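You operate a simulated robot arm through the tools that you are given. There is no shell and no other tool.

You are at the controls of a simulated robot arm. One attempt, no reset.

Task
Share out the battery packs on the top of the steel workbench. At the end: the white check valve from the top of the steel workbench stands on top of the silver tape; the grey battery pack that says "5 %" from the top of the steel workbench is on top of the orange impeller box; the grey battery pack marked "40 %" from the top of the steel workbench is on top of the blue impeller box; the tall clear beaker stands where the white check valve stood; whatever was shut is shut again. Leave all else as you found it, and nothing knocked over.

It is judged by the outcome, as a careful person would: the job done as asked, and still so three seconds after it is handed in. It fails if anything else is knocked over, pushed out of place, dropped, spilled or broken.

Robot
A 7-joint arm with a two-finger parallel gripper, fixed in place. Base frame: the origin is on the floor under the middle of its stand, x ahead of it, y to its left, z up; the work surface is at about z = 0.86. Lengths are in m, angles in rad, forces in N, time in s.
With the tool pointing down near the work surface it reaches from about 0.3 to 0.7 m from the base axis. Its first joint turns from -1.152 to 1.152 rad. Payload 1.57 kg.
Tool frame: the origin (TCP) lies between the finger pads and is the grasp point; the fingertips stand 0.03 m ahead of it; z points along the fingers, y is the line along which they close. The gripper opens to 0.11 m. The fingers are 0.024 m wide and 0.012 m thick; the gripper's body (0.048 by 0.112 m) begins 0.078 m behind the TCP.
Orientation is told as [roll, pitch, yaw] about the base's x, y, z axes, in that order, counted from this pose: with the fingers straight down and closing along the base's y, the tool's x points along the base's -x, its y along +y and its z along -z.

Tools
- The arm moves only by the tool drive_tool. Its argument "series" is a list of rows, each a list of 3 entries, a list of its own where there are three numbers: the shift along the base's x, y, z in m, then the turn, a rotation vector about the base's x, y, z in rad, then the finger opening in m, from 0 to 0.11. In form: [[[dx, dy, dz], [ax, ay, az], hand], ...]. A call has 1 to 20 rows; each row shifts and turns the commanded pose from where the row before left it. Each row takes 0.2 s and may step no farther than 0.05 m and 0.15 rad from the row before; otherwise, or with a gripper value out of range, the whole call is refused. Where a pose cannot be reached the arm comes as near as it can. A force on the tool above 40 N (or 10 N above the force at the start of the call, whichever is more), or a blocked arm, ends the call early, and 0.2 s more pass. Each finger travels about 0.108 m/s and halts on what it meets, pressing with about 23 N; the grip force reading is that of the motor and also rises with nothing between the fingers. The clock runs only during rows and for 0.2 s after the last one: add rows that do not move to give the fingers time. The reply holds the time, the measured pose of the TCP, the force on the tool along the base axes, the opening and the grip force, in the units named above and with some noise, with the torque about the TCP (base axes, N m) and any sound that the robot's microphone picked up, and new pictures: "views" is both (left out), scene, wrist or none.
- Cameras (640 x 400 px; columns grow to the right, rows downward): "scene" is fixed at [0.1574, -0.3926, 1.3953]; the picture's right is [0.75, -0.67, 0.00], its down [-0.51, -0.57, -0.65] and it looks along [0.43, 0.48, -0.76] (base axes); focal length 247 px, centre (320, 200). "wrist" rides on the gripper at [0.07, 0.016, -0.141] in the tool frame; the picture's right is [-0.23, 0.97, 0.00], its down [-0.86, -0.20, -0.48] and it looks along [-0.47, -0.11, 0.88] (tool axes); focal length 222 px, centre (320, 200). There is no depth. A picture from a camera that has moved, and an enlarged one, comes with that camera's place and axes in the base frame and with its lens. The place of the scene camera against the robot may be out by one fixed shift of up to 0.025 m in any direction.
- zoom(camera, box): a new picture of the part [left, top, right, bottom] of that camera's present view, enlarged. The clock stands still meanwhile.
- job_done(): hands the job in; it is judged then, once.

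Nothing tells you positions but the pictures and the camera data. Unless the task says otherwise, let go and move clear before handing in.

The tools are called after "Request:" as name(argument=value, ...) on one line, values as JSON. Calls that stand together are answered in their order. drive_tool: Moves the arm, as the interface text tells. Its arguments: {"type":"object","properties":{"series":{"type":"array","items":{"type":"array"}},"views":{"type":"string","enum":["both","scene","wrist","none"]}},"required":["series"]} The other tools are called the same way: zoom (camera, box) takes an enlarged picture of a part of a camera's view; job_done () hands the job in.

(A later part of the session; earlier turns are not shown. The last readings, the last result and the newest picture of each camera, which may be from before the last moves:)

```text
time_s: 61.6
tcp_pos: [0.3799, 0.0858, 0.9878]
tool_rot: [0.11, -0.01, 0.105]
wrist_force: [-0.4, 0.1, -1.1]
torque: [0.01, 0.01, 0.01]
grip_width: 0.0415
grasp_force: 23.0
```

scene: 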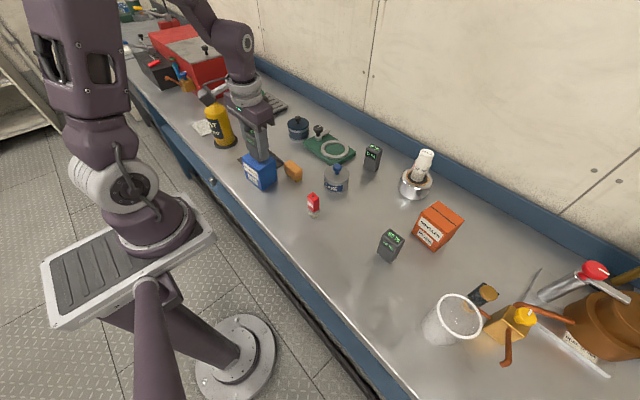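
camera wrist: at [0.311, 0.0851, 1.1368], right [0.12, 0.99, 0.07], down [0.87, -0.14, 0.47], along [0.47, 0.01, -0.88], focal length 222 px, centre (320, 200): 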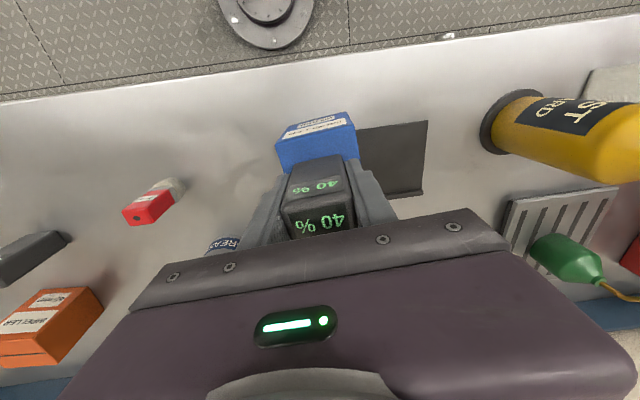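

Request:
drive_tool(series=[[[0, 0, -0.001], [0, 0, 0], 0.03], [[0, 0, 0], [0, 0, 0], 0.03]], views="none")

Request:
drive_tool(series=[[[0, 0, -0.001], [0, 0, 0], 0.03], [[0, 0, 0], [0, 0, 0], 0.03]], views="none")

Request:
zoom(camera="scene", box=[240, 140, 290, 190])

Request:
zoom(camera="wrist", box=[250, 90, 400, 240])

```text
time_s: 62.2
tcp_pos: [0.3809, 0.0862, 0.9887]
tool_rot: [0.111, -0.011, 0.104]
wrist_force: [-0.2, -0.9, -0.2]
torque: [-0.04, -0.02, 0.0]
grip_width: 0.0419
grasp_force: 23.1
```

```text
time_s: 62.8
tcp_pos: [0.382, 0.0856, 0.9874]
tool_rot: [0.114, -0.014, 0.106]
wrist_force: [0.5, -1.4, 19.9]
torque: [-0.36, 0.0, 0.01]
grip_width: 0.0415
grasp_force: 23.0
```

```text
8.00 times, centred on (265, 165) of scene
camera zoom: at [0.1572, -0.3927, 1.3953], right [0.75, -0.67, 0.0], down [-0.51, -0.57, -0.65], along [0.43, 0.48, -0.76], focal length 1979 px, centre (760, 480)
```

zoom: 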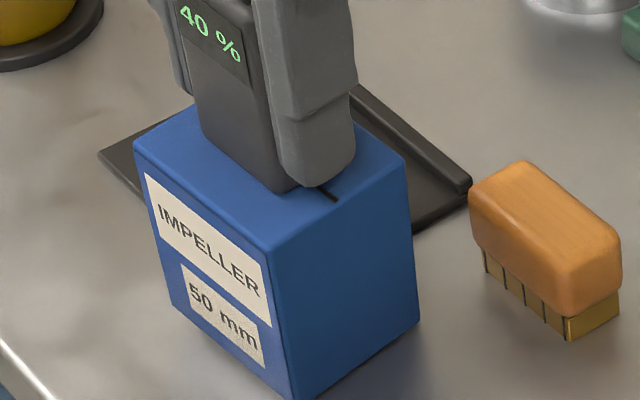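

```text
2.67 times, centred on (325, 165) of wrist
camera zoom: at [0.3102, 0.0788, 1.1289], right [0.12, 0.99, 0.11], down [0.87, -0.16, 0.46], along [0.48, 0.04, -0.88], focal length 592 px, centre (307, 293)
```

zoom: 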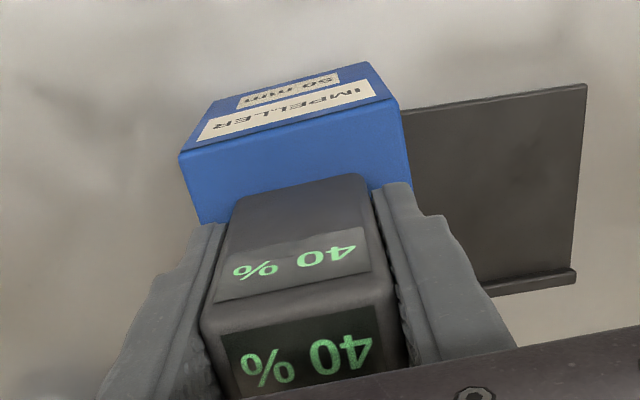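

Now the −y edge touches first, so the right tilt is ≈0.10. I adjust slightly and approach contact again.

Request:
drive_tool(series=[[[0, 0, 0.0025], [0, 0, 0], 0.03], [[0, 0, 0], [-0.014, 0, 0], 0.03], [[0, 0, -0.001], [0, 0, 0], 0.03], [[0, 0, 0], [0, 0, 0], 0.03]], views="none")

Request:
drive_tool(series=[[[0, 0, -0.0007], [0, 0, 0], 0.03], [[0, 0, 0], [0, 0, 0], 0.03]], views="none")

```text
time_s: 63.8
tcp_pos: [0.3809, 0.0868, 0.9897]
tool_rot: [0.099, -0.01, 0.105]
wrist_force: [-0.1, 0.6, -1.6]
torque: [-0.02, 0.0, 0.03]
grip_width: 0.0418
grasp_force: 23.2
```

```text
time_s: 64.4
tcp_pos: [0.3802, 0.0871, 0.989]
tool_rot: [0.099, -0.009, 0.106]
wrist_force: [0.5, 0.3, -0.9]
torque: [0.01, -0.01, 0.02]
grip_width: 0.0418
grasp_force: 22.5
```

Request:
drive_tool(series=[[[0, 0, -0.0007], [0, 0, 0], 0.03], [[0, 0, 0], [0, 0, 0], 0.03]], views="none")

Request:
drive_tool(series=[[[0, 0, -0.0005], [0, 0, 0], 0.03], [[0, 0, 0], [0, 0, 0], 0.03]], views="none")

```text
time_s: 65.0
tcp_pos: [0.3811, 0.0861, 0.9885]
tool_rot: [0.098, -0.011, 0.104]
wrist_force: [-1.5, -0.6, 15.0]
torque: [0.18, 0.12, 0.04]
grip_width: 0.0419
grasp_force: 23.2
```

```text
time_s: 65.6
tcp_pos: [0.3797, 0.0862, 0.9876]
tool_rot: [0.099, -0.01, 0.105]
wrist_force: [1.2, -1.3, 22.8]
torque: [0.11, -0.08, -0.03]
grip_width: 0.0418
grasp_force: 22.5
```

Contact is now flush (small torque). I relieve pressure and open the fingers slowly.

Request:
drive_tool(series=[[[0, 0, 0.0009], [0, 0, 0], 0.03], [[0, 0, 0], [0, 0, 0], 0.043], [[0, 0, 0], [0, 0, 0], 0.048], [[0, 0, 0], [0, 0, 0], 0.058], [[0, 0, 0], [0, 0, 0], 0.07], [[0, 0, 0], [0, 0, 0], 0.07]])

Request:
zoom(camera="scene", box=[230, 110, 300, 190])

Request:
zoom(camera="wrist", box=[250, 90, 400, 240])

```text
time_s: 67.0
tcp_pos: [0.3804, 0.0871, 0.9868]
tool_rot: [0.099, -0.009, 0.105]
wrist_force: [-0.8, 0.9, 0.5]
torque: [-0.03, -0.01, -0.03]
grip_width: 0.0702
grasp_force: 0.1
camera wrist: at [0.3093, 0.0827, 1.1295], right [0.12, 0.99, 0.1], down [0.87, -0.15, 0.46], along [0.47, 0.03, -0.88], focal length 222 px, centre (320, 200)
```

scene: 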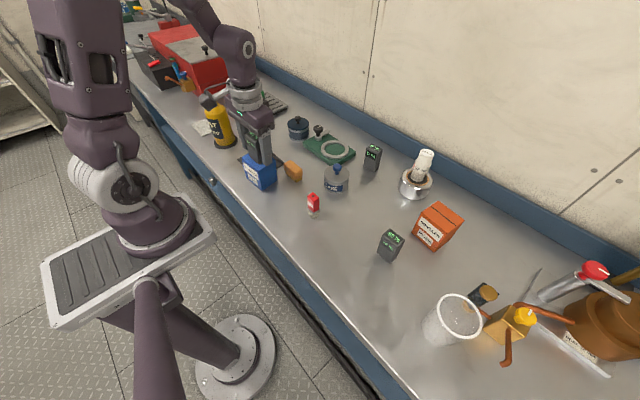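
wrist: 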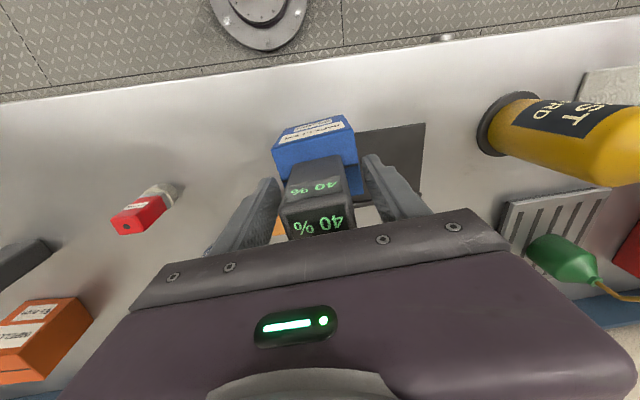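

```text
5.00 times, centred on (265, 150) of scene
camera zoom: at [0.1574, -0.3926, 1.3953], right [0.75, -0.67, 0.0], down [-0.51, -0.57, -0.65], along [0.43, 0.48, -0.76], focal length 1237 px, centre (595, 450)
```

zoom: 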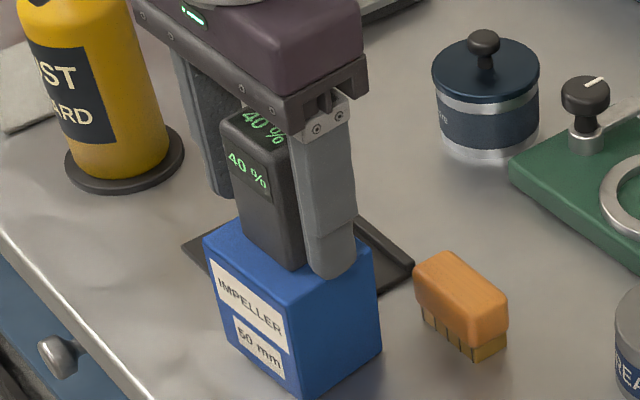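

```text
2.67 times, centred on (325, 165) of wrist
camera zoom: at [0.3093, 0.0827, 1.1295], right [0.12, 0.99, 0.1], down [0.87, -0.15, 0.46], along [0.47, 0.03, -0.88], focal length 592 px, centre (307, 293)
```

zoom: 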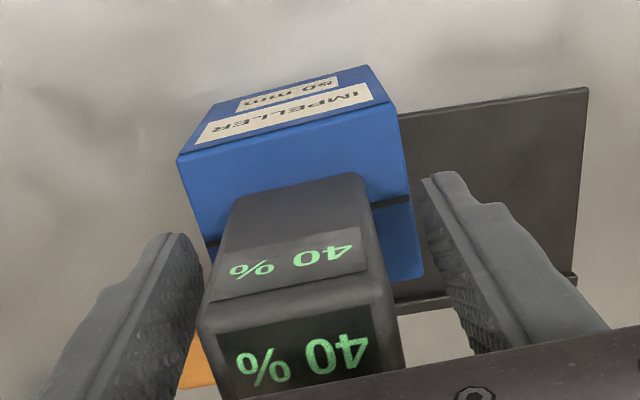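

The 40 % pack stands on the blue box. I withdraw along the tool axis, level the tool, and head for the 5 % pack.

Request:
drive_tool(series=[[[0, -0.003, 0.03], [0, 0, 0], 0.075], [[0, -0.004, 0.04], [0, 0, 0], 0.08], [[0, -0.004, 0.04], [0, 0, 0], 0.08], [[0.02, -0.03, 0.01], [-0.05, 0, -0.05], 0.09], [[0.03, -0.04, 0], [-0.05, 0, -0.055], 0.1], [[0, 0, 0], [0, 0, 0], 0.1]])

Request:
zoom(camera="scene", box=[230, 110, 300, 190])

```text
time_s: 68.4
tcp_pos: [0.4289, 0.0042, 1.1083]
tool_rot: [-0.003, -0.004, -0.001]
wrist_force: [-0.6, 0.4, -0.7]
torque: [-0.01, 0.0, -0.03]
grip_width: 0.1002
grasp_force: 0.0
camera wrist: at [0.3582, 0.0205, 1.2493], right [0.23, 0.97, 0.0], down [0.85, -0.2, 0.48], along [0.47, -0.11, -0.88], focal length 222 px, centre (320, 200)
```

scene: 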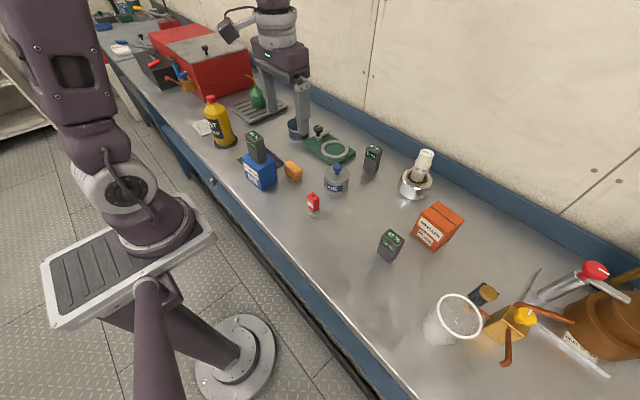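
wrist: 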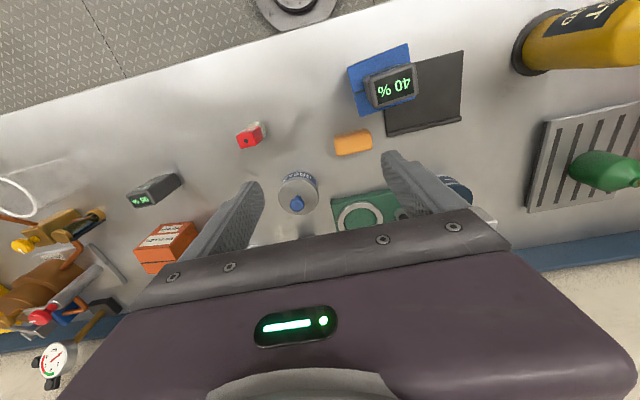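

```text
5.00 times, centred on (265, 150) of scene
camera zoom: at [0.1574, -0.3926, 1.3953], right [0.75, -0.67, 0.0], down [-0.51, -0.57, -0.65], along [0.43, 0.48, -0.76], focal length 1237 px, centre (595, 450)
```

zoom: 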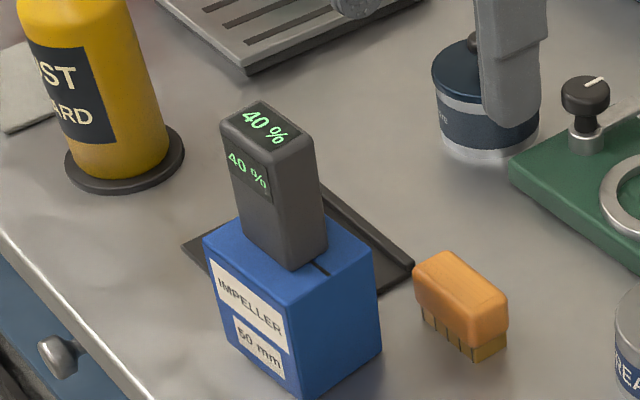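

The 40 % pack stands securely on the blue box. Next the 5 % pack near (0.66,-0.07); I move over to view it.

Request:
drive_tool(series=[[[0.043, -0.0185, -0.004], [0, 0, -0.02], 0.09], [[0.043, -0.0185, -0.004], [0, 0, -0.02], 0.09], [[0.043, -0.0185, -0.004], [0, 0, -0.02], 0.09], [[0.042, -0.0185, -0.004], [0, 0, -0.02], 0.09], [[0, 0, 0], [0, 0, 0], 0.09]])

Request:
zoom(camera="wrist", box=[220, 80, 440, 240])

Request:
zoom(camera="scene", box=[330, 100, 420, 190])

```text
time_s: 69.6
tcp_pos: [0.5992, -0.0698, 1.0914]
tool_rot: [0.0, -0.002, -0.078]
wrist_force: [-0.2, 0.2, 0.9]
torque: [0.01, 0.02, 0.03]
grip_width: 0.0902
grasp_force: 0.1
camera wrist: at [0.5305, -0.0473, 1.2325], right [0.3, 0.95, 0.0], down [0.84, -0.27, 0.48], along [0.46, -0.15, -0.88], focal length 222 px, centre (320, 200)
```

scene: 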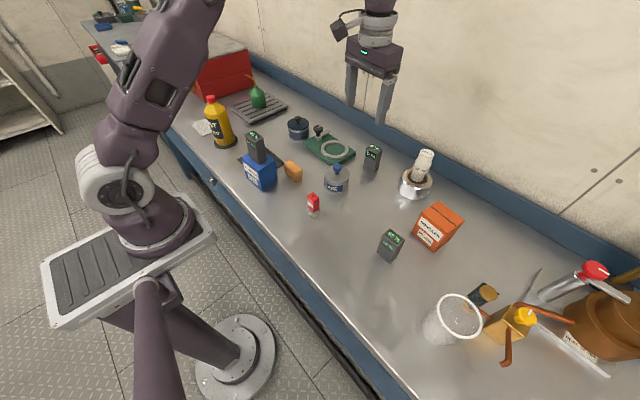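
wrist: 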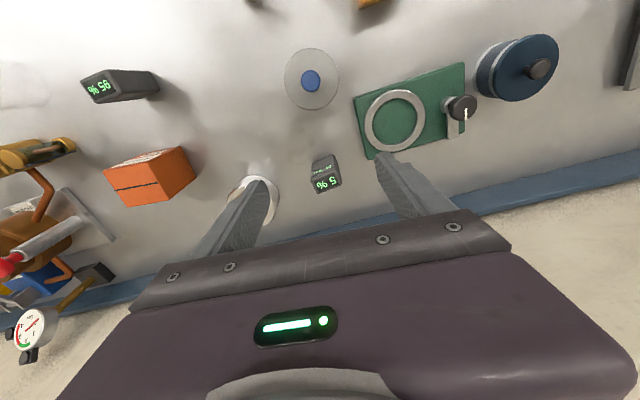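

```text
2.50 times, centred on (330, 160) of wrist
camera zoom: at [0.5305, -0.0473, 1.2325], right [0.3, 0.95, 0.0], down [0.84, -0.27, 0.48], along [0.46, -0.15, -0.88], focal length 555 px, centre (295, 300)
```

zoom: 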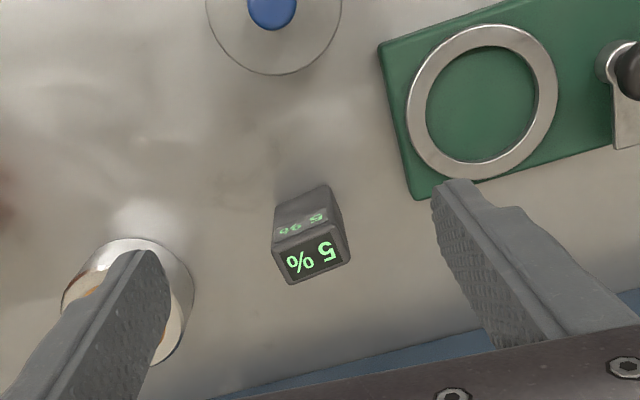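

```text
4.44 times, centred on (375, 145) of scene
camera zoom: at [0.1574, -0.3926, 1.3953], right [0.75, -0.67, 0.0], down [-0.51, -0.57, -0.65], along [0.43, 0.48, -0.76], focal length 1100 px, centre (76, 444)
```

zoom: 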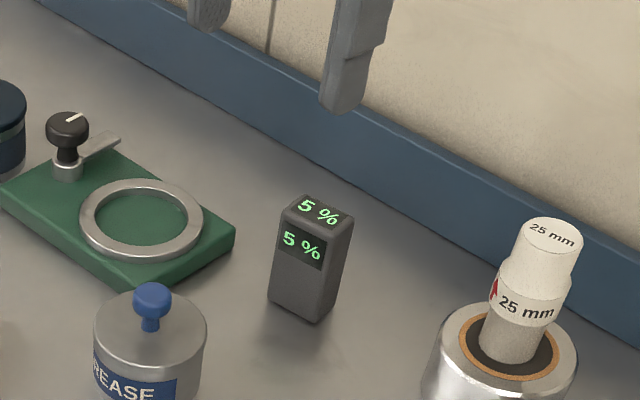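

The 5 % pack is at (0.660,-0.0775), yaw ≈+0.05. I align above it while descending.

Request:
drive_tool(series=[[[0.02, -0.0026, -0.03], [0, 0, 0.043], 0.07], [[0.02, -0.0026, -0.03], [0, 0, 0.043], 0.07], [[0.0205, -0.0025, -0.028], [0, 0, 0.042], 0.07], [[0, 0, 0], [0, 0, 0], 0.07]])

Request:
zoom(camera="wrist", box=[220, 80, 440, 240])

```text
time_s: 70.6
tcp_pos: [0.6588, -0.077, 1.0028]
tool_rot: [-0.002, -0.004, 0.05]
wrist_force: [-1.1, -0.5, 0.4]
torque: [-0.03, 0.0, -0.01]
grip_width: 0.0702
grasp_force: 0.0
camera wrist: at [0.5882, -0.0632, 1.1442], right [0.18, 0.98, 0.0], down [0.86, -0.16, 0.48], along [0.47, -0.09, -0.88], focal length 222 px, centre (320, 200)
```

scene: 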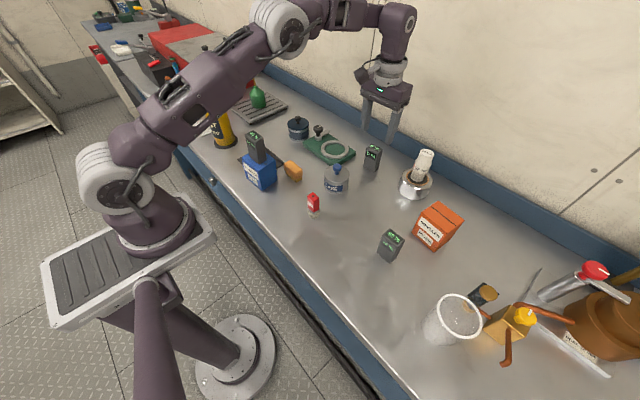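
wrist: 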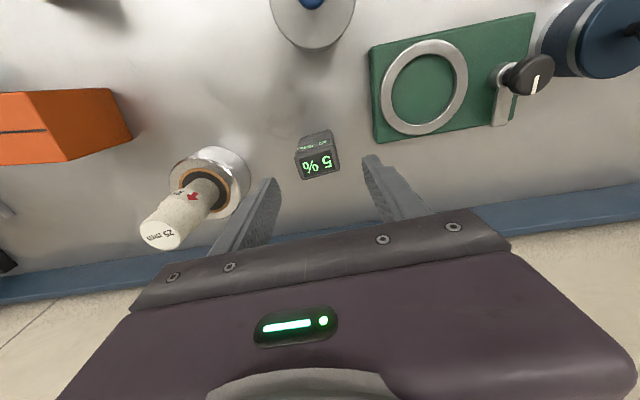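

```text
2.50 times, centred on (330, 160) of wrist
camera zoom: at [0.5882, -0.0632, 1.1442], right [0.18, 0.98, 0.0], down [0.86, -0.16, 0.48], along [0.47, -0.09, -0.88], focal length 555 px, centre (295, 300)
```

zoom: 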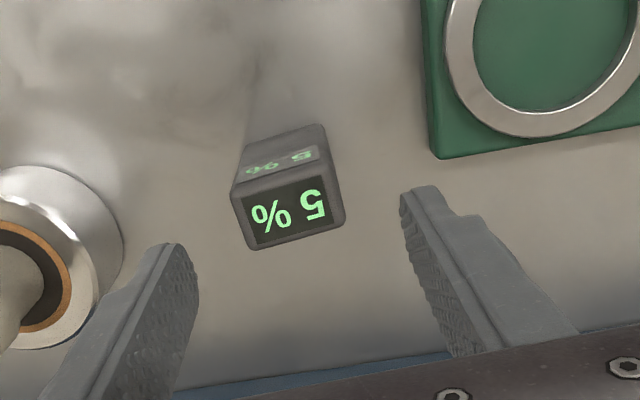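

The pack is 2–3 mm off and turned about 0.045 rad more than the tool. I correct, descend to z≈0.9025 and grip.

Request:
drive_tool(series=[[[0.0004, -0.0025, -0.02], [0, 0, 0.045], 0.07], [[0, 0, -0.04], [0, 0, 0], 0.07], [[0, 0, 0], [0, 0, 0], 0.07]], views="wrist")

Request:
zoom(camera="wrist", box=[220, 80, 440, 240])

```text
time_s: 71.4
tcp_pos: [0.662, -0.0784, 0.9437]
tool_rot: [-0.001, -0.003, 0.094]
wrist_force: [-0.3, -0.1, -0.9]
torque: [-0.01, -0.03, 0.01]
grip_width: 0.0699
grasp_force: 0.1
camera wrist: at [0.591, -0.0676, 1.0855], right [0.13, 0.99, 0.0], down [0.87, -0.12, 0.48], along [0.48, -0.07, -0.88], focal length 222 px, centre (320, 200)
```

wrist: 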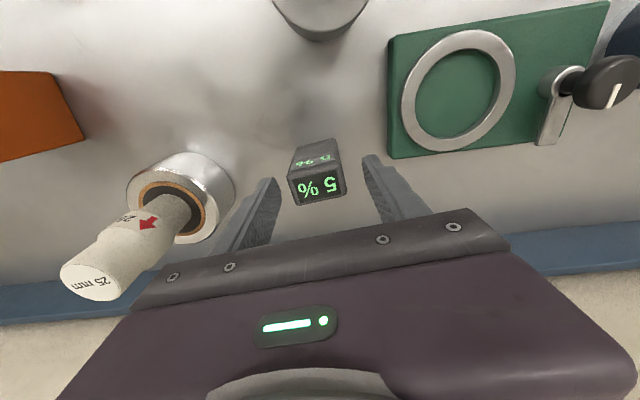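

```text
2.50 times, centred on (330, 160) of wrist
camera zoom: at [0.591, -0.0676, 1.0855], right [0.13, 0.99, 0.0], down [0.87, -0.12, 0.48], along [0.48, -0.07, -0.88], focal length 555 px, centre (295, 300)
```

zoom: 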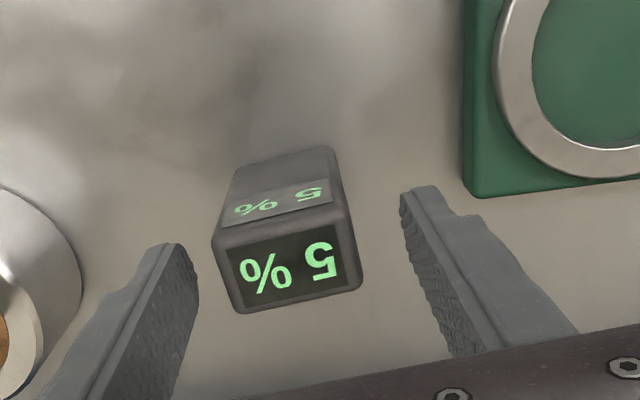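

Request:
drive_tool(series=[[[-0.0015, -0.0015, -0.02], [0, 0, 0], 0.07], [[0, 0, -0.021], [0, 0, 0], 0.07], [[0, 0, 0], [0, 0, 0], 0.06], [[0, 0, 0], [0, 0, 0], 0.05], [[0, 0, 0], [0, 0, 0], 0.04], [[0, 0, 0], [0, 0, 0], 0.03], [[0, 0, 0], [0, 0, 0], 0.03]])

Request:
zoom(camera="wrist", box=[220, 80, 440, 240])

```text
time_s: 73.0
tcp_pos: [0.6618, -0.0816, 0.9033]
tool_rot: [-0.004, -0.004, 0.094]
wrist_force: [0.0, 0.3, 0.3]
torque: [0.04, 0.02, -0.03]
grip_width: 0.0416
grasp_force: 22.3
camera wrist: at [0.5906, -0.0701, 1.0457], right [0.14, 0.99, 0.0], down [0.87, -0.12, 0.48], along [0.48, -0.07, -0.88], focal length 222 px, centre (320, 200)
```

scene: 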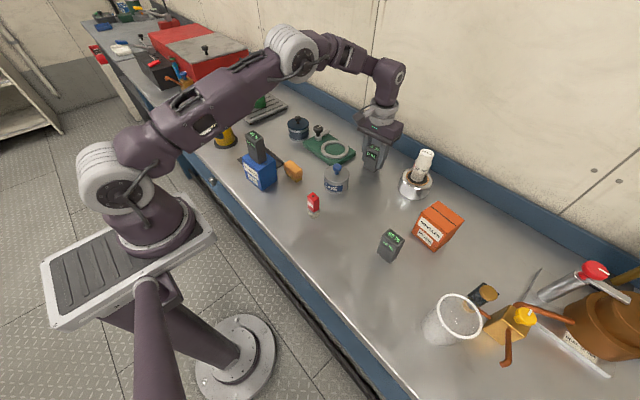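
wrist: 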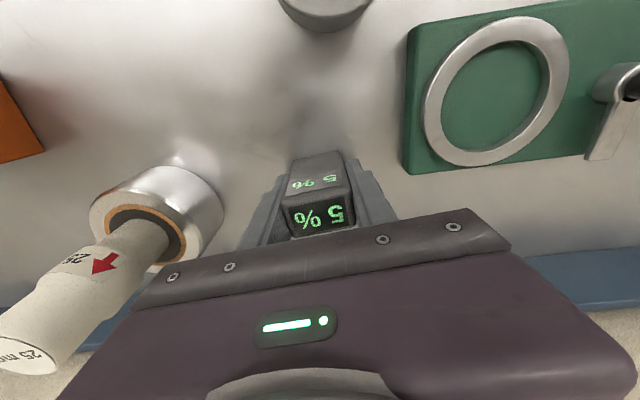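

```text
2.50 times, centred on (330, 160) of wrist
camera zoom: at [0.5906, -0.0701, 1.0457], right [0.14, 0.99, 0.0], down [0.87, -0.12, 0.48], along [0.48, -0.07, -0.88], focal length 555 px, centre (295, 300)
```

zoom: 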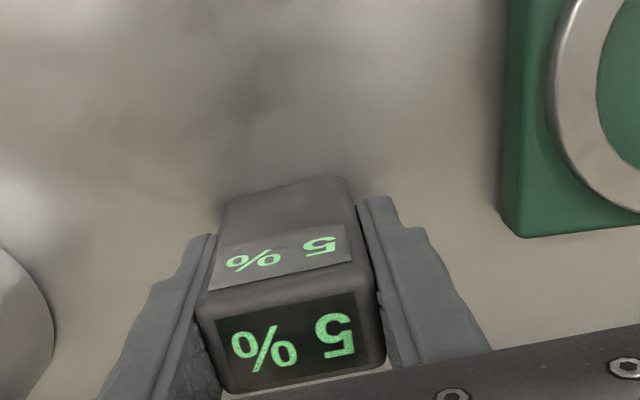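

The 5 % pack is gripped (0.0416 m). I lift, pull inward, and carry it toward the orange box, stopping short to measure it.

Request:
drive_tool(series=[[[0, 0, 0.02], [0, 0, 0], 0.03], [[0, 0, 0.035], [0, 0, 0], 0.03], [[-0.025, 0, 0.035], [0, 0, 0], 0.03], [[-0.035, 0, 0.035], [0, 0, 0], 0.03], [[-0.035, -0.01, 0.03], [0, 0, -0.03], 0.03], [[-0.02, -0.04, 0], [0, 0, -0.03], 0.03], [[-0.005, -0.045, 0], [0, 0, -0.03], 0.03], [[0, -0.045, 0], [0, 0, -0.03], 0.03], [[0, -0.03, 0], [0, 0, -0.03], 0.03], [[0, 0, 0], [0, 0, 0], 0.03]])

Request:
zoom(camera="wrist", box=[160, 100, 340, 250])

Request:
zoom(camera="scene", box=[360, 130, 480, 260])

```text
time_s: 75.2
tcp_pos: [0.5387, -0.2529, 1.0576]
tool_rot: [-0.001, -0.005, -0.054]
wrist_force: [-0.1, -0.7, -0.7]
torque: [0.0, 0.01, -0.05]
grip_width: 0.0419
grasp_force: 22.6
camera wrist: at [0.4703, -0.2313, 1.1988], right [0.28, 0.96, 0.0], down [0.84, -0.25, 0.48], along [0.46, -0.14, -0.88], focal length 222 px, centre (320, 200)
```

scene: 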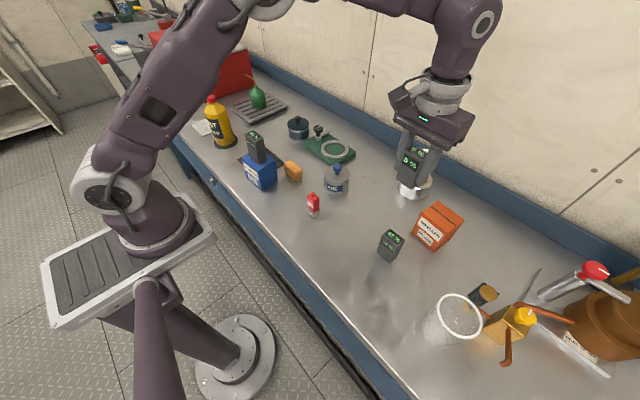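
wrist: 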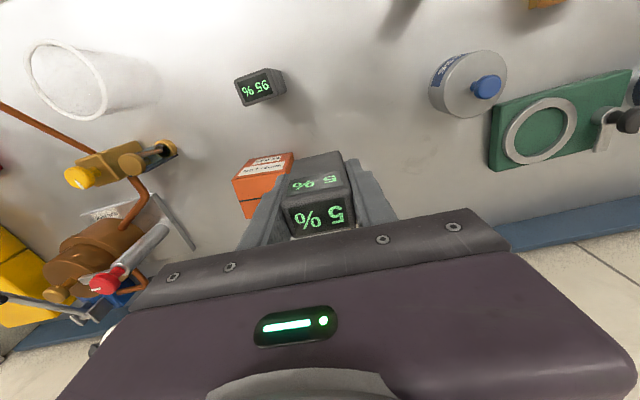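

```text
2.67 times, centred on (250, 175) of wrist
camera zoom: at [0.4703, -0.2313, 1.1988], right [0.28, 0.96, 0.0], down [0.84, -0.25, 0.48], along [0.46, -0.14, -0.88], focal length 592 px, centre (507, 267)
```

zoom: 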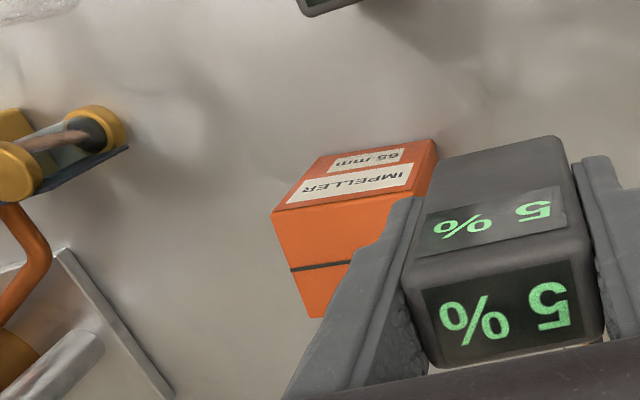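

```text
3.08 times, centred on (420, 195) of scene
camera zoom: at [0.1574, -0.3927, 1.3953], right [0.75, -0.67, 0.0], down [-0.51, -0.57, -0.65], along [0.43, 0.48, -0.76], focal length 761 px, centre (12, 215)
```

zoom: 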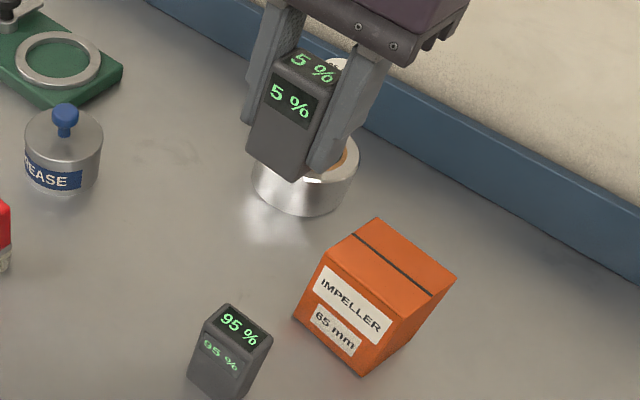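

Orange box top centre confirmed at (0.580,-0.340), z≈0.943, yaw ≈-0.12. I move the pack above it.

Request:
drive_tool(series=[[[0.0137, -0.029, -0.01], [0, 0, -0.022], 0.03], [[0.0137, -0.029, -0.012], [0, 0, -0.022], 0.03], [[0.0137, -0.029, -0.013], [0, 0, -0.022], 0.03], [[0, 0, 0], [0, 0, 0], 0.03], [[0, 0, 0], [0, 0, 0], 0.03]])

Request:
zoom(camera="wrist", box=[220, 80, 420, 240])

Request:
zoom(camera="scene", box=[400, 160, 490, 260])

```text
time_s: 76.4
tcp_pos: [0.5708, -0.3167, 1.0309]
tool_rot: [-0.003, -0.003, -0.107]
wrist_force: [0.0, 0.8, -1.1]
torque: [-0.01, 0.03, -0.03]
grip_width: 0.0416
grasp_force: 23.8
out of reach, approached as far as the arm can: row 3
camera wrist: at [0.5042, -0.293, 1.1726], right [0.33, 0.94, 0.0], down [0.83, -0.29, 0.48], along [0.45, -0.16, -0.88], focal length 222 px, centre (320, 200)
```

scene: 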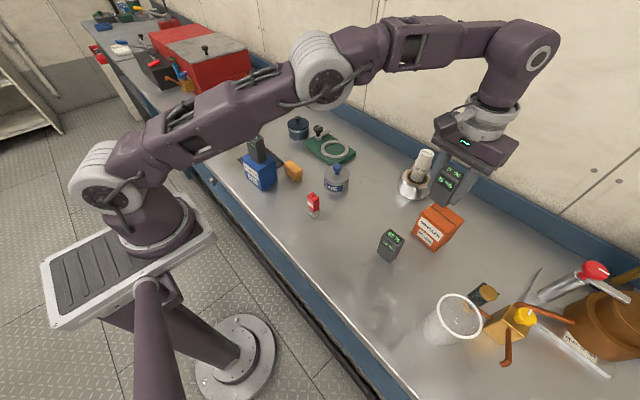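
wrist: 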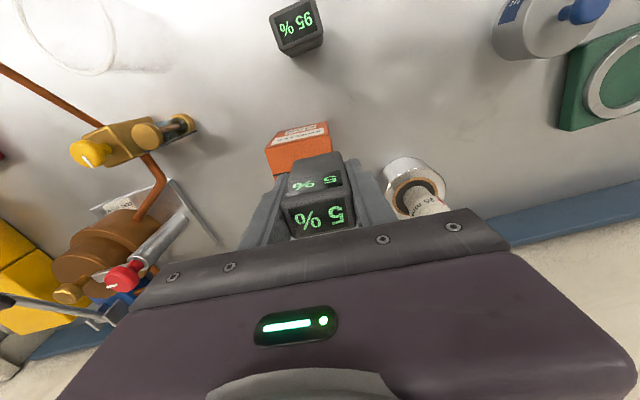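

```text
2.50 times, centred on (320, 160) of wrist
camera zoom: at [0.5042, -0.293, 1.1726], right [0.33, 0.94, 0.0], down [0.83, -0.29, 0.48], along [0.45, -0.16, -0.88], focal length 555 px, centre (320, 300)
```

zoom: 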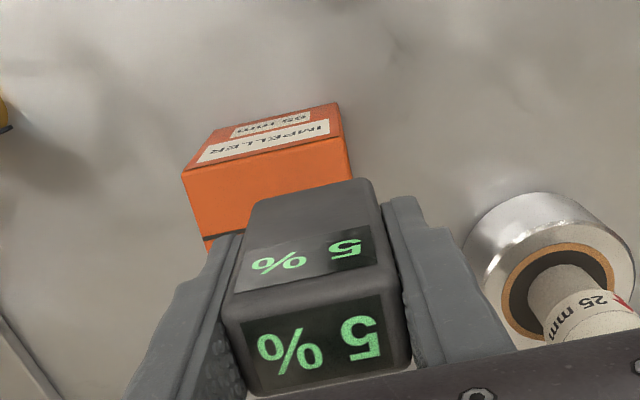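

```text
4.00 times, centred on (445, 210) of scene
camera zoom: at [0.1574, -0.3926, 1.3953], right [0.75, -0.67, 0.0], down [-0.51, -0.57, -0.65], along [0.43, 0.48, -0.76], focal length 990 px, centre (-180, 160)
```

zoom: 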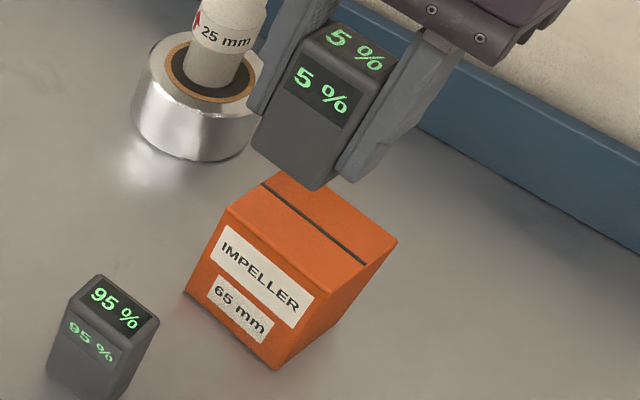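

The reach limit cut the last step short. I lower a bit (still clear of the box) and extend to the centre.

Request:
drive_tool(series=[[[0, 0, -0.025], [0, 0, 0], 0.03], [[0.0045, -0.0115, 0], [0, 0, -0.01], 0.03], [[0.0045, -0.0115, 0], [0, 0, 0], 0.03], [[0, 0, 0], [0, 0, 0], 0.03], [[0, 0, 0], [0, 0, 0], 0.03]])

Request:
zoom(camera="wrist", box=[220, 80, 420, 240])

Request:
zoom(camera="scene", box=[400, 160, 490, 260])

```text
time_s: 77.6
tcp_pos: [0.5774, -0.3295, 1.0068]
tool_rot: [-0.002, -0.003, -0.134]
wrist_force: [-0.4, 0.6, -1.2]
torque: [0.03, 0.0, 0.0]
grip_width: 0.0417
grasp_force: 22.9
out of reach, approached as far as the arm can: row 3
camera wrist: at [0.5094, -0.3025, 1.1475], right [0.35, 0.94, 0.0], down [0.82, -0.31, 0.48], along [0.45, -0.17, -0.88], focal length 222 px, centre (320, 200)
```

scene: 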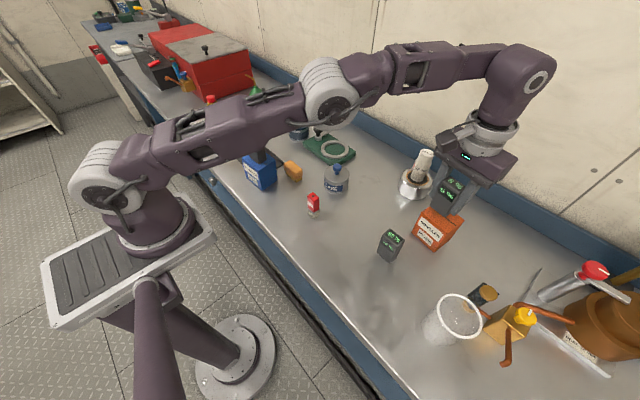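
wrist: 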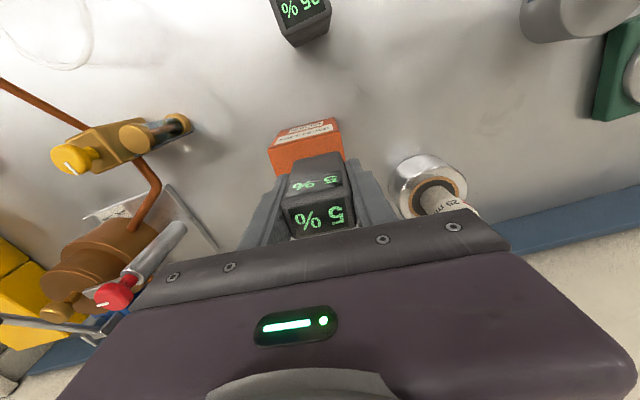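

```text
2.50 times, centred on (320, 160) of wrist
camera zoom: at [0.5094, -0.3025, 1.1475], right [0.35, 0.94, 0.0], down [0.82, -0.31, 0.48], along [0.45, -0.17, -0.88], focal length 555 px, centre (320, 300)
```

zoom: 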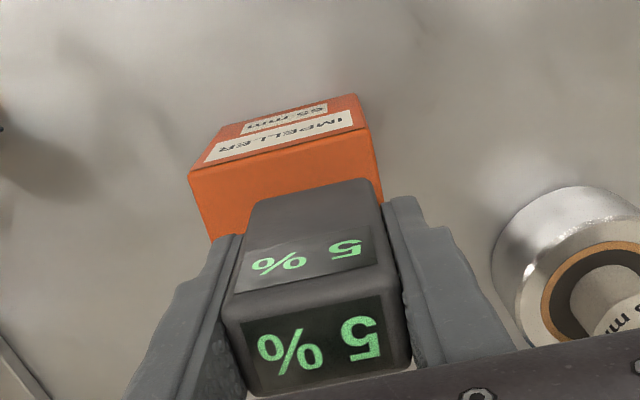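

```text
4.00 times, centred on (445, 210) of scene
camera zoom: at [0.1575, -0.3926, 1.3953], right [0.75, -0.67, 0.0], down [-0.51, -0.57, -0.65], along [0.43, 0.48, -0.76], focal length 990 px, centre (-180, 160)
```

zoom: 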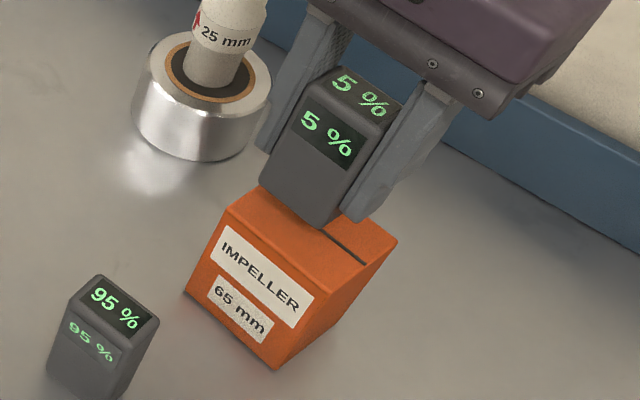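

Still 1 cm short in y; I lower a little more and shift again toward the centre.

Request:
drive_tool(series=[[[0, 0, -0.008], [0, 0, 0], 0.03], [[0.001, -0.005, 0], [0, 0, 0], 0.03], [[0.001, -0.005, 0], [0, 0, 0], 0.03], [[0, 0, 0], [0, 0, 0], 0.03], [[0, 0, 0], [0, 0, 0], 0.03]])

Request:
zoom(camera="scene", box=[400, 160, 490, 260])

```text
time_s: 78.8
tcp_pos: [0.5772, -0.3376, 0.9968]
tool_rot: [0.001, 0.004, -0.133]
wrist_force: [-0.1, 0.2, -0.9]
torque: [0.03, 0.02, -0.02]
grip_width: 0.0417
grasp_force: 23.1
out of reach, approached as far as the arm can: row 3
camera wrist: at [0.5102, -0.3106, 1.1384], right [0.36, 0.93, 0.0], down [0.82, -0.31, 0.47], along [0.44, -0.17, -0.88], focal length 222 px, centre (320, 200)
```

scene: 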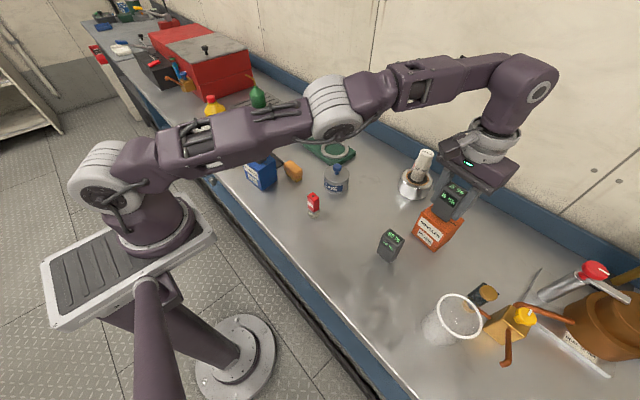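
wrist: 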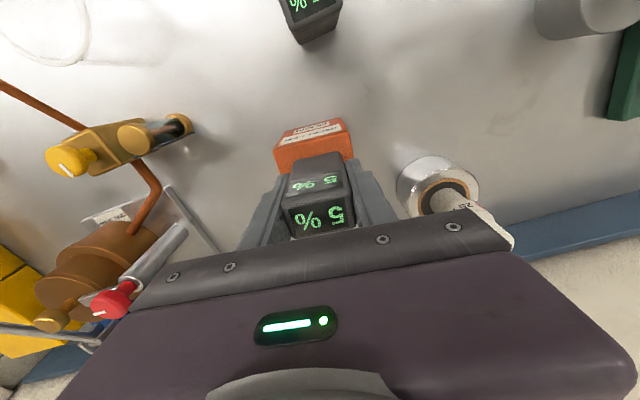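

```text
4.00 times, centred on (445, 210) of scene
camera zoom: at [0.1574, -0.3926, 1.3953], right [0.75, -0.67, 0.0], down [-0.51, -0.57, -0.65], along [0.43, 0.48, -0.76], focal length 990 px, centre (-180, 160)
```

zoom: 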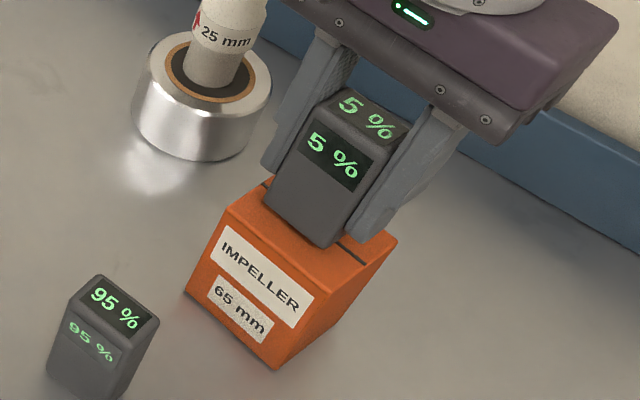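

Now at (0.577,-0.338), practically centred over the box. I lower in small steps watching force.

Request:
drive_tool(series=[[[0, 0, -0.003], [0, 0, 0], 0.03], [[0, 0, -0.002], [0, 0, 0], 0.03], [[0, 0, 0], [0, 0, 0], 0.03]], views="none")

Request:
drive_tool(series=[[[0, 0, -0.002], [0, 0, 0], 0.03], [[0, 0, 0], [0, 0, 0], 0.03]], views="none")

Request:
zoom(camera="scene", box=[400, 160, 490, 260])

```text
time_s: 79.6
tcp_pos: [0.578, -0.3385, 0.9944]
tool_rot: [-0.001, -0.006, -0.133]
wrist_force: [-0.1, -0.2, -1.2]
torque: [0.01, -0.02, 0.01]
grip_width: 0.0417
grasp_force: 22.9
```

```text
time_s: 80.2
tcp_pos: [0.5774, -0.3392, 0.9913]
tool_rot: [-0.001, -0.005, -0.133]
wrist_force: [-0.7, -0.2, -0.8]
torque: [0.0, 0.0, 0.0]
grip_width: 0.0415
grasp_force: 23.2
```

```text
4.00 times, centred on (445, 210) of scene
camera zoom: at [0.1575, -0.3926, 1.3953], right [0.75, -0.67, 0.0], down [-0.51, -0.57, -0.65], along [0.43, 0.48, -0.76], focal length 990 px, centre (-180, 160)
```

zoom: 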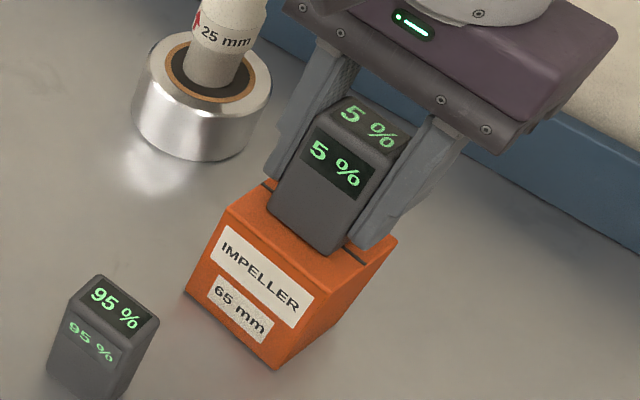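

Request:
drive_tool(series=[[[0, 0, -0.0015], [0, 0, 0], 0.03], [[0, 0, 0], [0, 0, 0], 0.03]], views="none")

Request:
drive_tool(series=[[[0, 0, -0.001], [0, 0, 0], 0.03], [[0, 0, 0], [0, 0, 0], 0.03]], views="none")

Request:
drive_tool(series=[[[0, 0, -0.001], [0, 0, 0], 0.03], [[0, 0, 0], [0, 0, 0], 0.03]], views="none")

```text
time_s: 80.8
tcp_pos: [0.5778, -0.3397, 0.9907]
tool_rot: [-0.004, -0.001, -0.133]
wrist_force: [0.2, 0.5, -0.4]
torque: [0.0, 0.01, -0.04]
grip_width: 0.0417
grasp_force: 22.9
```

```text
time_s: 81.4
tcp_pos: [0.577, -0.3393, 0.9893]
tool_rot: [0.0, -0.004, -0.132]
wrist_force: [0.4, -0.1, -1.5]
torque: [-0.04, 0.0, 0.02]
grip_width: 0.0419
grasp_force: 23.0
```

```text
time_s: 82.0
tcp_pos: [0.5776, -0.34, 0.9898]
tool_rot: [-0.002, -0.004, -0.133]
wrist_force: [-0.7, -0.1, 3.2]
torque: [0.11, 0.0, 0.01]
grip_width: 0.0419
grasp_force: 22.9
```

First contact felt. One more half-millimetre to check whether it is flush.

Request:
drive_tool(series=[[[0, 0, -0.0006], [0, 0, 0], 0.03], [[0, 0, 0], [0, 0, 0], 0.03]], views="none")

Request:
zoom(camera="scene", box=[410, 170, 480, 250])

Request:
zoom(camera="wrist", box=[240, 100, 400, 240])

```text
time_s: 82.6
tcp_pos: [0.5768, -0.3402, 0.99]
tool_rot: [-0.004, -0.007, -0.134]
wrist_force: [0.9, 0.3, 18.2]
torque: [0.21, -0.04, -0.01]
grip_width: 0.0417
grasp_force: 23.1
```

```text
5.00 times, centred on (445, 210) of scene
camera zoom: at [0.1571, -0.3924, 1.3954], right [0.75, -0.67, 0.0], down [-0.51, -0.57, -0.65], along [0.43, 0.48, -0.76], focal length 1237 px, centre (-305, 150)
```

zoom: 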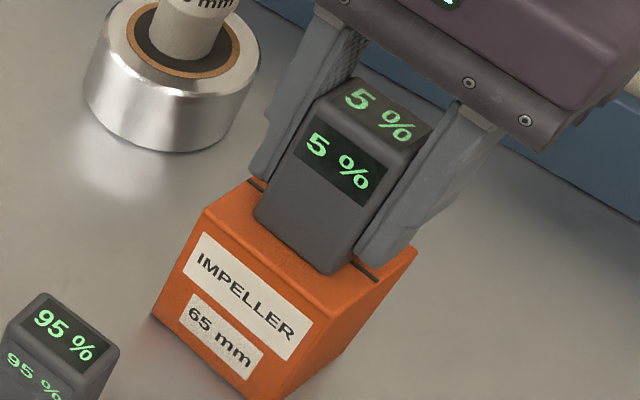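

```text
2.86 times, centred on (320, 170) of wrist
camera zoom: at [0.5096, -0.3134, 1.1302], right [0.35, 0.94, 0.0], down [0.82, -0.31, 0.48], along [0.45, -0.17, -0.87], focal length 635 px, centre (320, 286)
```

zoom: 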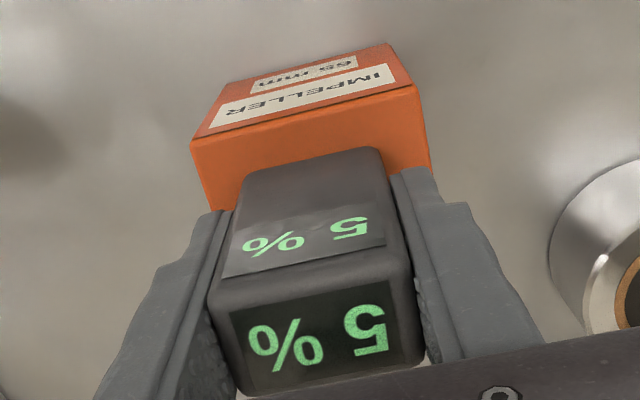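

The pack sits flush on the box top. I relieve and open slowly.

Request:
drive_tool(series=[[[0, 0, 0.0007], [0, 0, 0], 0.03], [[0, 0, 0], [0, 0, 0], 0.043], [[0, 0, 0], [0, 0, 0], 0.048], [[0, 0, 0], [0, 0, 0], 0.058], [[0, 0, 0], [0, 0, 0], 0.068], [[0, 0, 0], [0, 0, 0], 0.068]])

Request:
zoom(camera="scene", box=[410, 170, 480, 250])

Request:
zoom(camera="wrist", box=[240, 100, 400, 240])

```text
time_s: 84.0
tcp_pos: [0.5784, -0.339, 0.9885]
tool_rot: [-0.001, -0.002, -0.133]
wrist_force: [-0.1, -0.6, 0.7]
torque: [0.04, 0.0, 0.01]
grip_width: 0.068
grasp_force: 0.0
camera wrist: at [0.5106, -0.3134, 1.1294], right [0.35, 0.94, 0.0], down [0.82, -0.31, 0.48], along [0.45, -0.17, -0.88], focal length 222 px, centre (320, 200)
```

scene: 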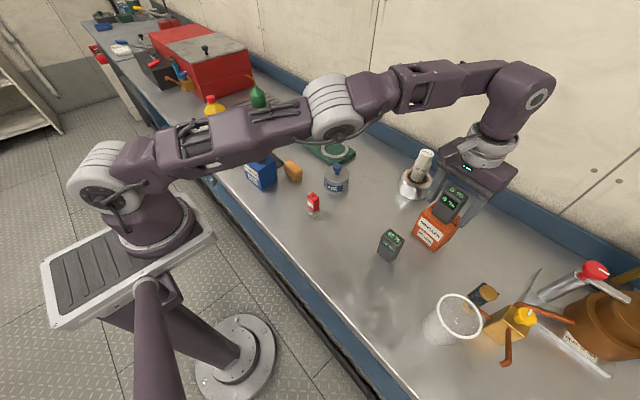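
wrist: 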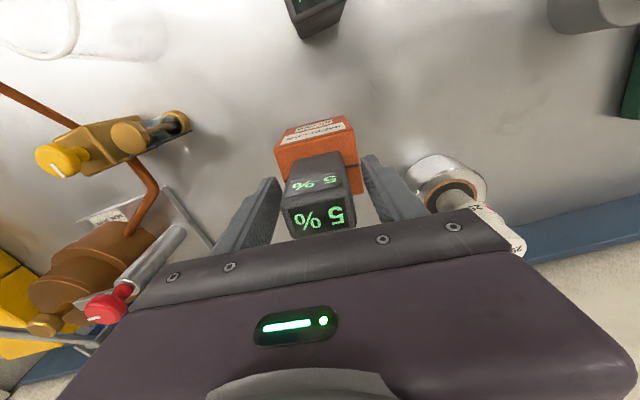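

```text
5.00 times, centred on (445, 210) of scene
camera zoom: at [0.1574, -0.3926, 1.3953], right [0.75, -0.67, 0.0], down [-0.51, -0.57, -0.65], along [0.43, 0.48, -0.76], focal length 1237 px, centre (-305, 150)
```

zoom: 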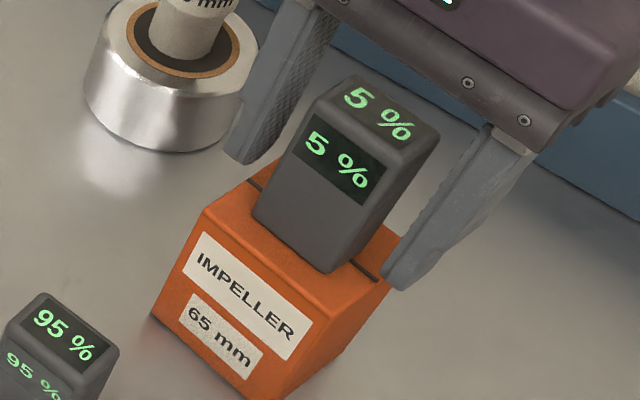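

```text
2.86 times, centred on (320, 170) of wrist
camera zoom: at [0.5106, -0.3134, 1.1294], right [0.35, 0.94, 0.0], down [0.82, -0.31, 0.48], along [0.45, -0.17, -0.88], focal length 635 px, centre (320, 286)
```

zoom: 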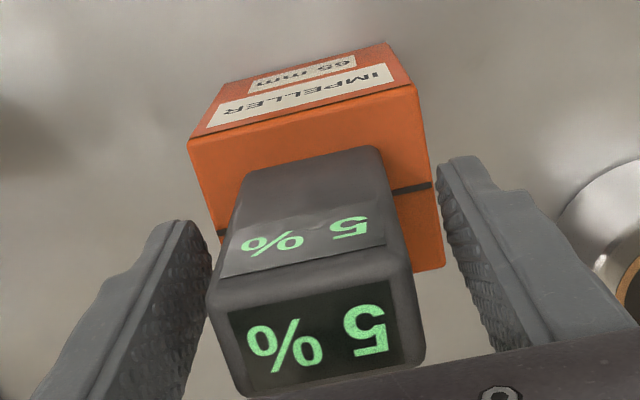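

The 5 % pack stands on the orange box. I withdraw upward and slightly inward along the open side of the fingers.

Request:
drive_tool(series=[[[-0.006, 0.0008, 0.02], [0, 0, 0], 0.072], [[-0.012, 0.0016, 0.03], [0, 0, 0], 0.08], [[-0.02, 0.0026, 0.035], [0, 0, 0], 0.085], [[-0.03, 0.01, 0.025], [0, 0, 0], 0.09], [[-0.04, 0.025, 0.01], [0, 0, 0], 0.09], [[-0.035, 0.03, 0], [0, 0, 0.05], 0.09], [[-0.03, 0.03, 0], [0, 0, 0.05], 0.09], [[0, 0, 0], [0, 0, 0], 0.09]])

Request:
zoom(camera="scene", box=[380, 140, 540, 360])

Request:
zoom(camera="scene", box=[180, 80, 400, 270])

```text
time_s: 85.8
tcp_pos: [0.4054, -0.2393, 1.1129]
tool_rot: [-0.002, -0.002, -0.034]
wrist_force: [-0.8, 0.3, 0.4]
torque: [0.0, -0.01, 0.0]
grip_width: 0.09
grasp_force: 0.0
camera wrist: at [0.3362, -0.2194, 1.2539], right [0.26, 0.97, 0.0], down [0.85, -0.23, 0.48], along [0.47, -0.13, -0.88], focal length 222 px, centre (320, 200)
```

scene: 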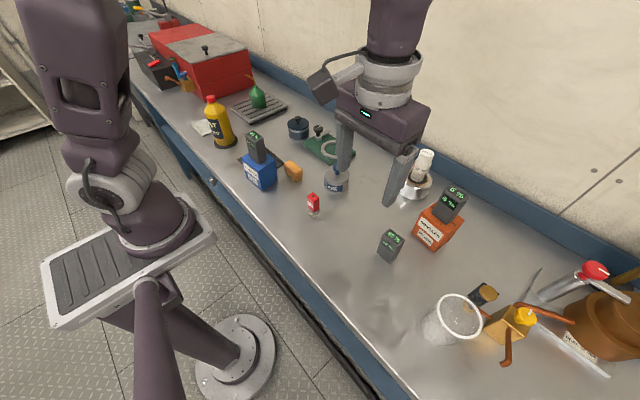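
wrist: 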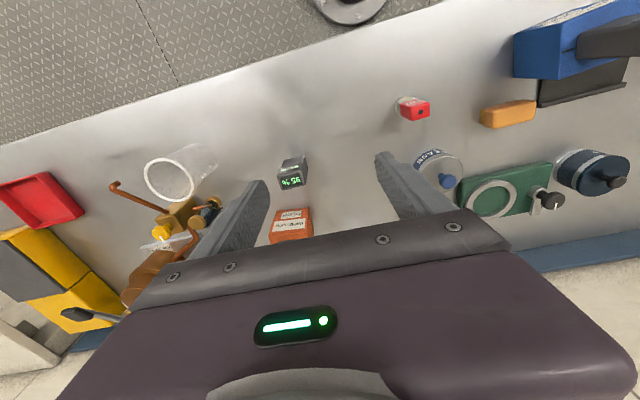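

```text
1.82 times, centred on (460, 250) of scene
camera zoom: at [0.1574, -0.3926, 1.3953], right [0.75, -0.67, 0.0], down [-0.51, -0.57, -0.65], along [0.43, 0.48, -0.76], focal length 450 px, centre (66, 109)
```

zoom: 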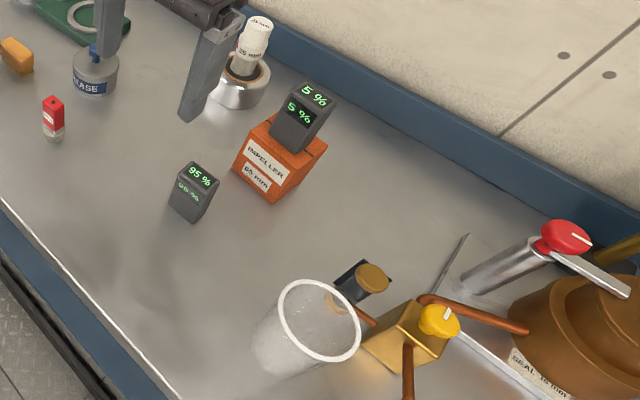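

```text
2.11 times, centred on (290, 175) of scene
camera zoom: at [0.1574, -0.3926, 1.3953], right [0.75, -0.67, 0.0], down [-0.51, -0.57, -0.65], along [0.43, 0.48, -0.76], focal length 521 px, centre (383, 253)
```

zoom: 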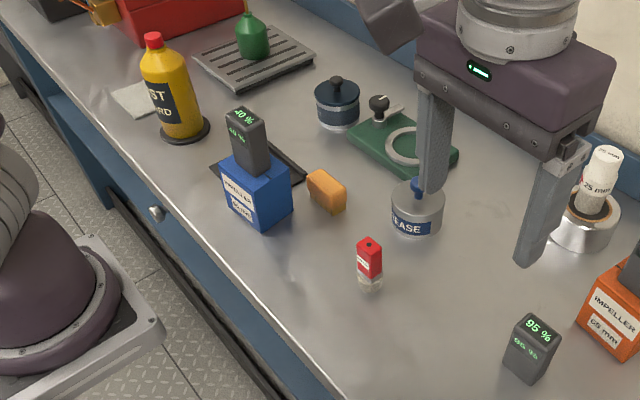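

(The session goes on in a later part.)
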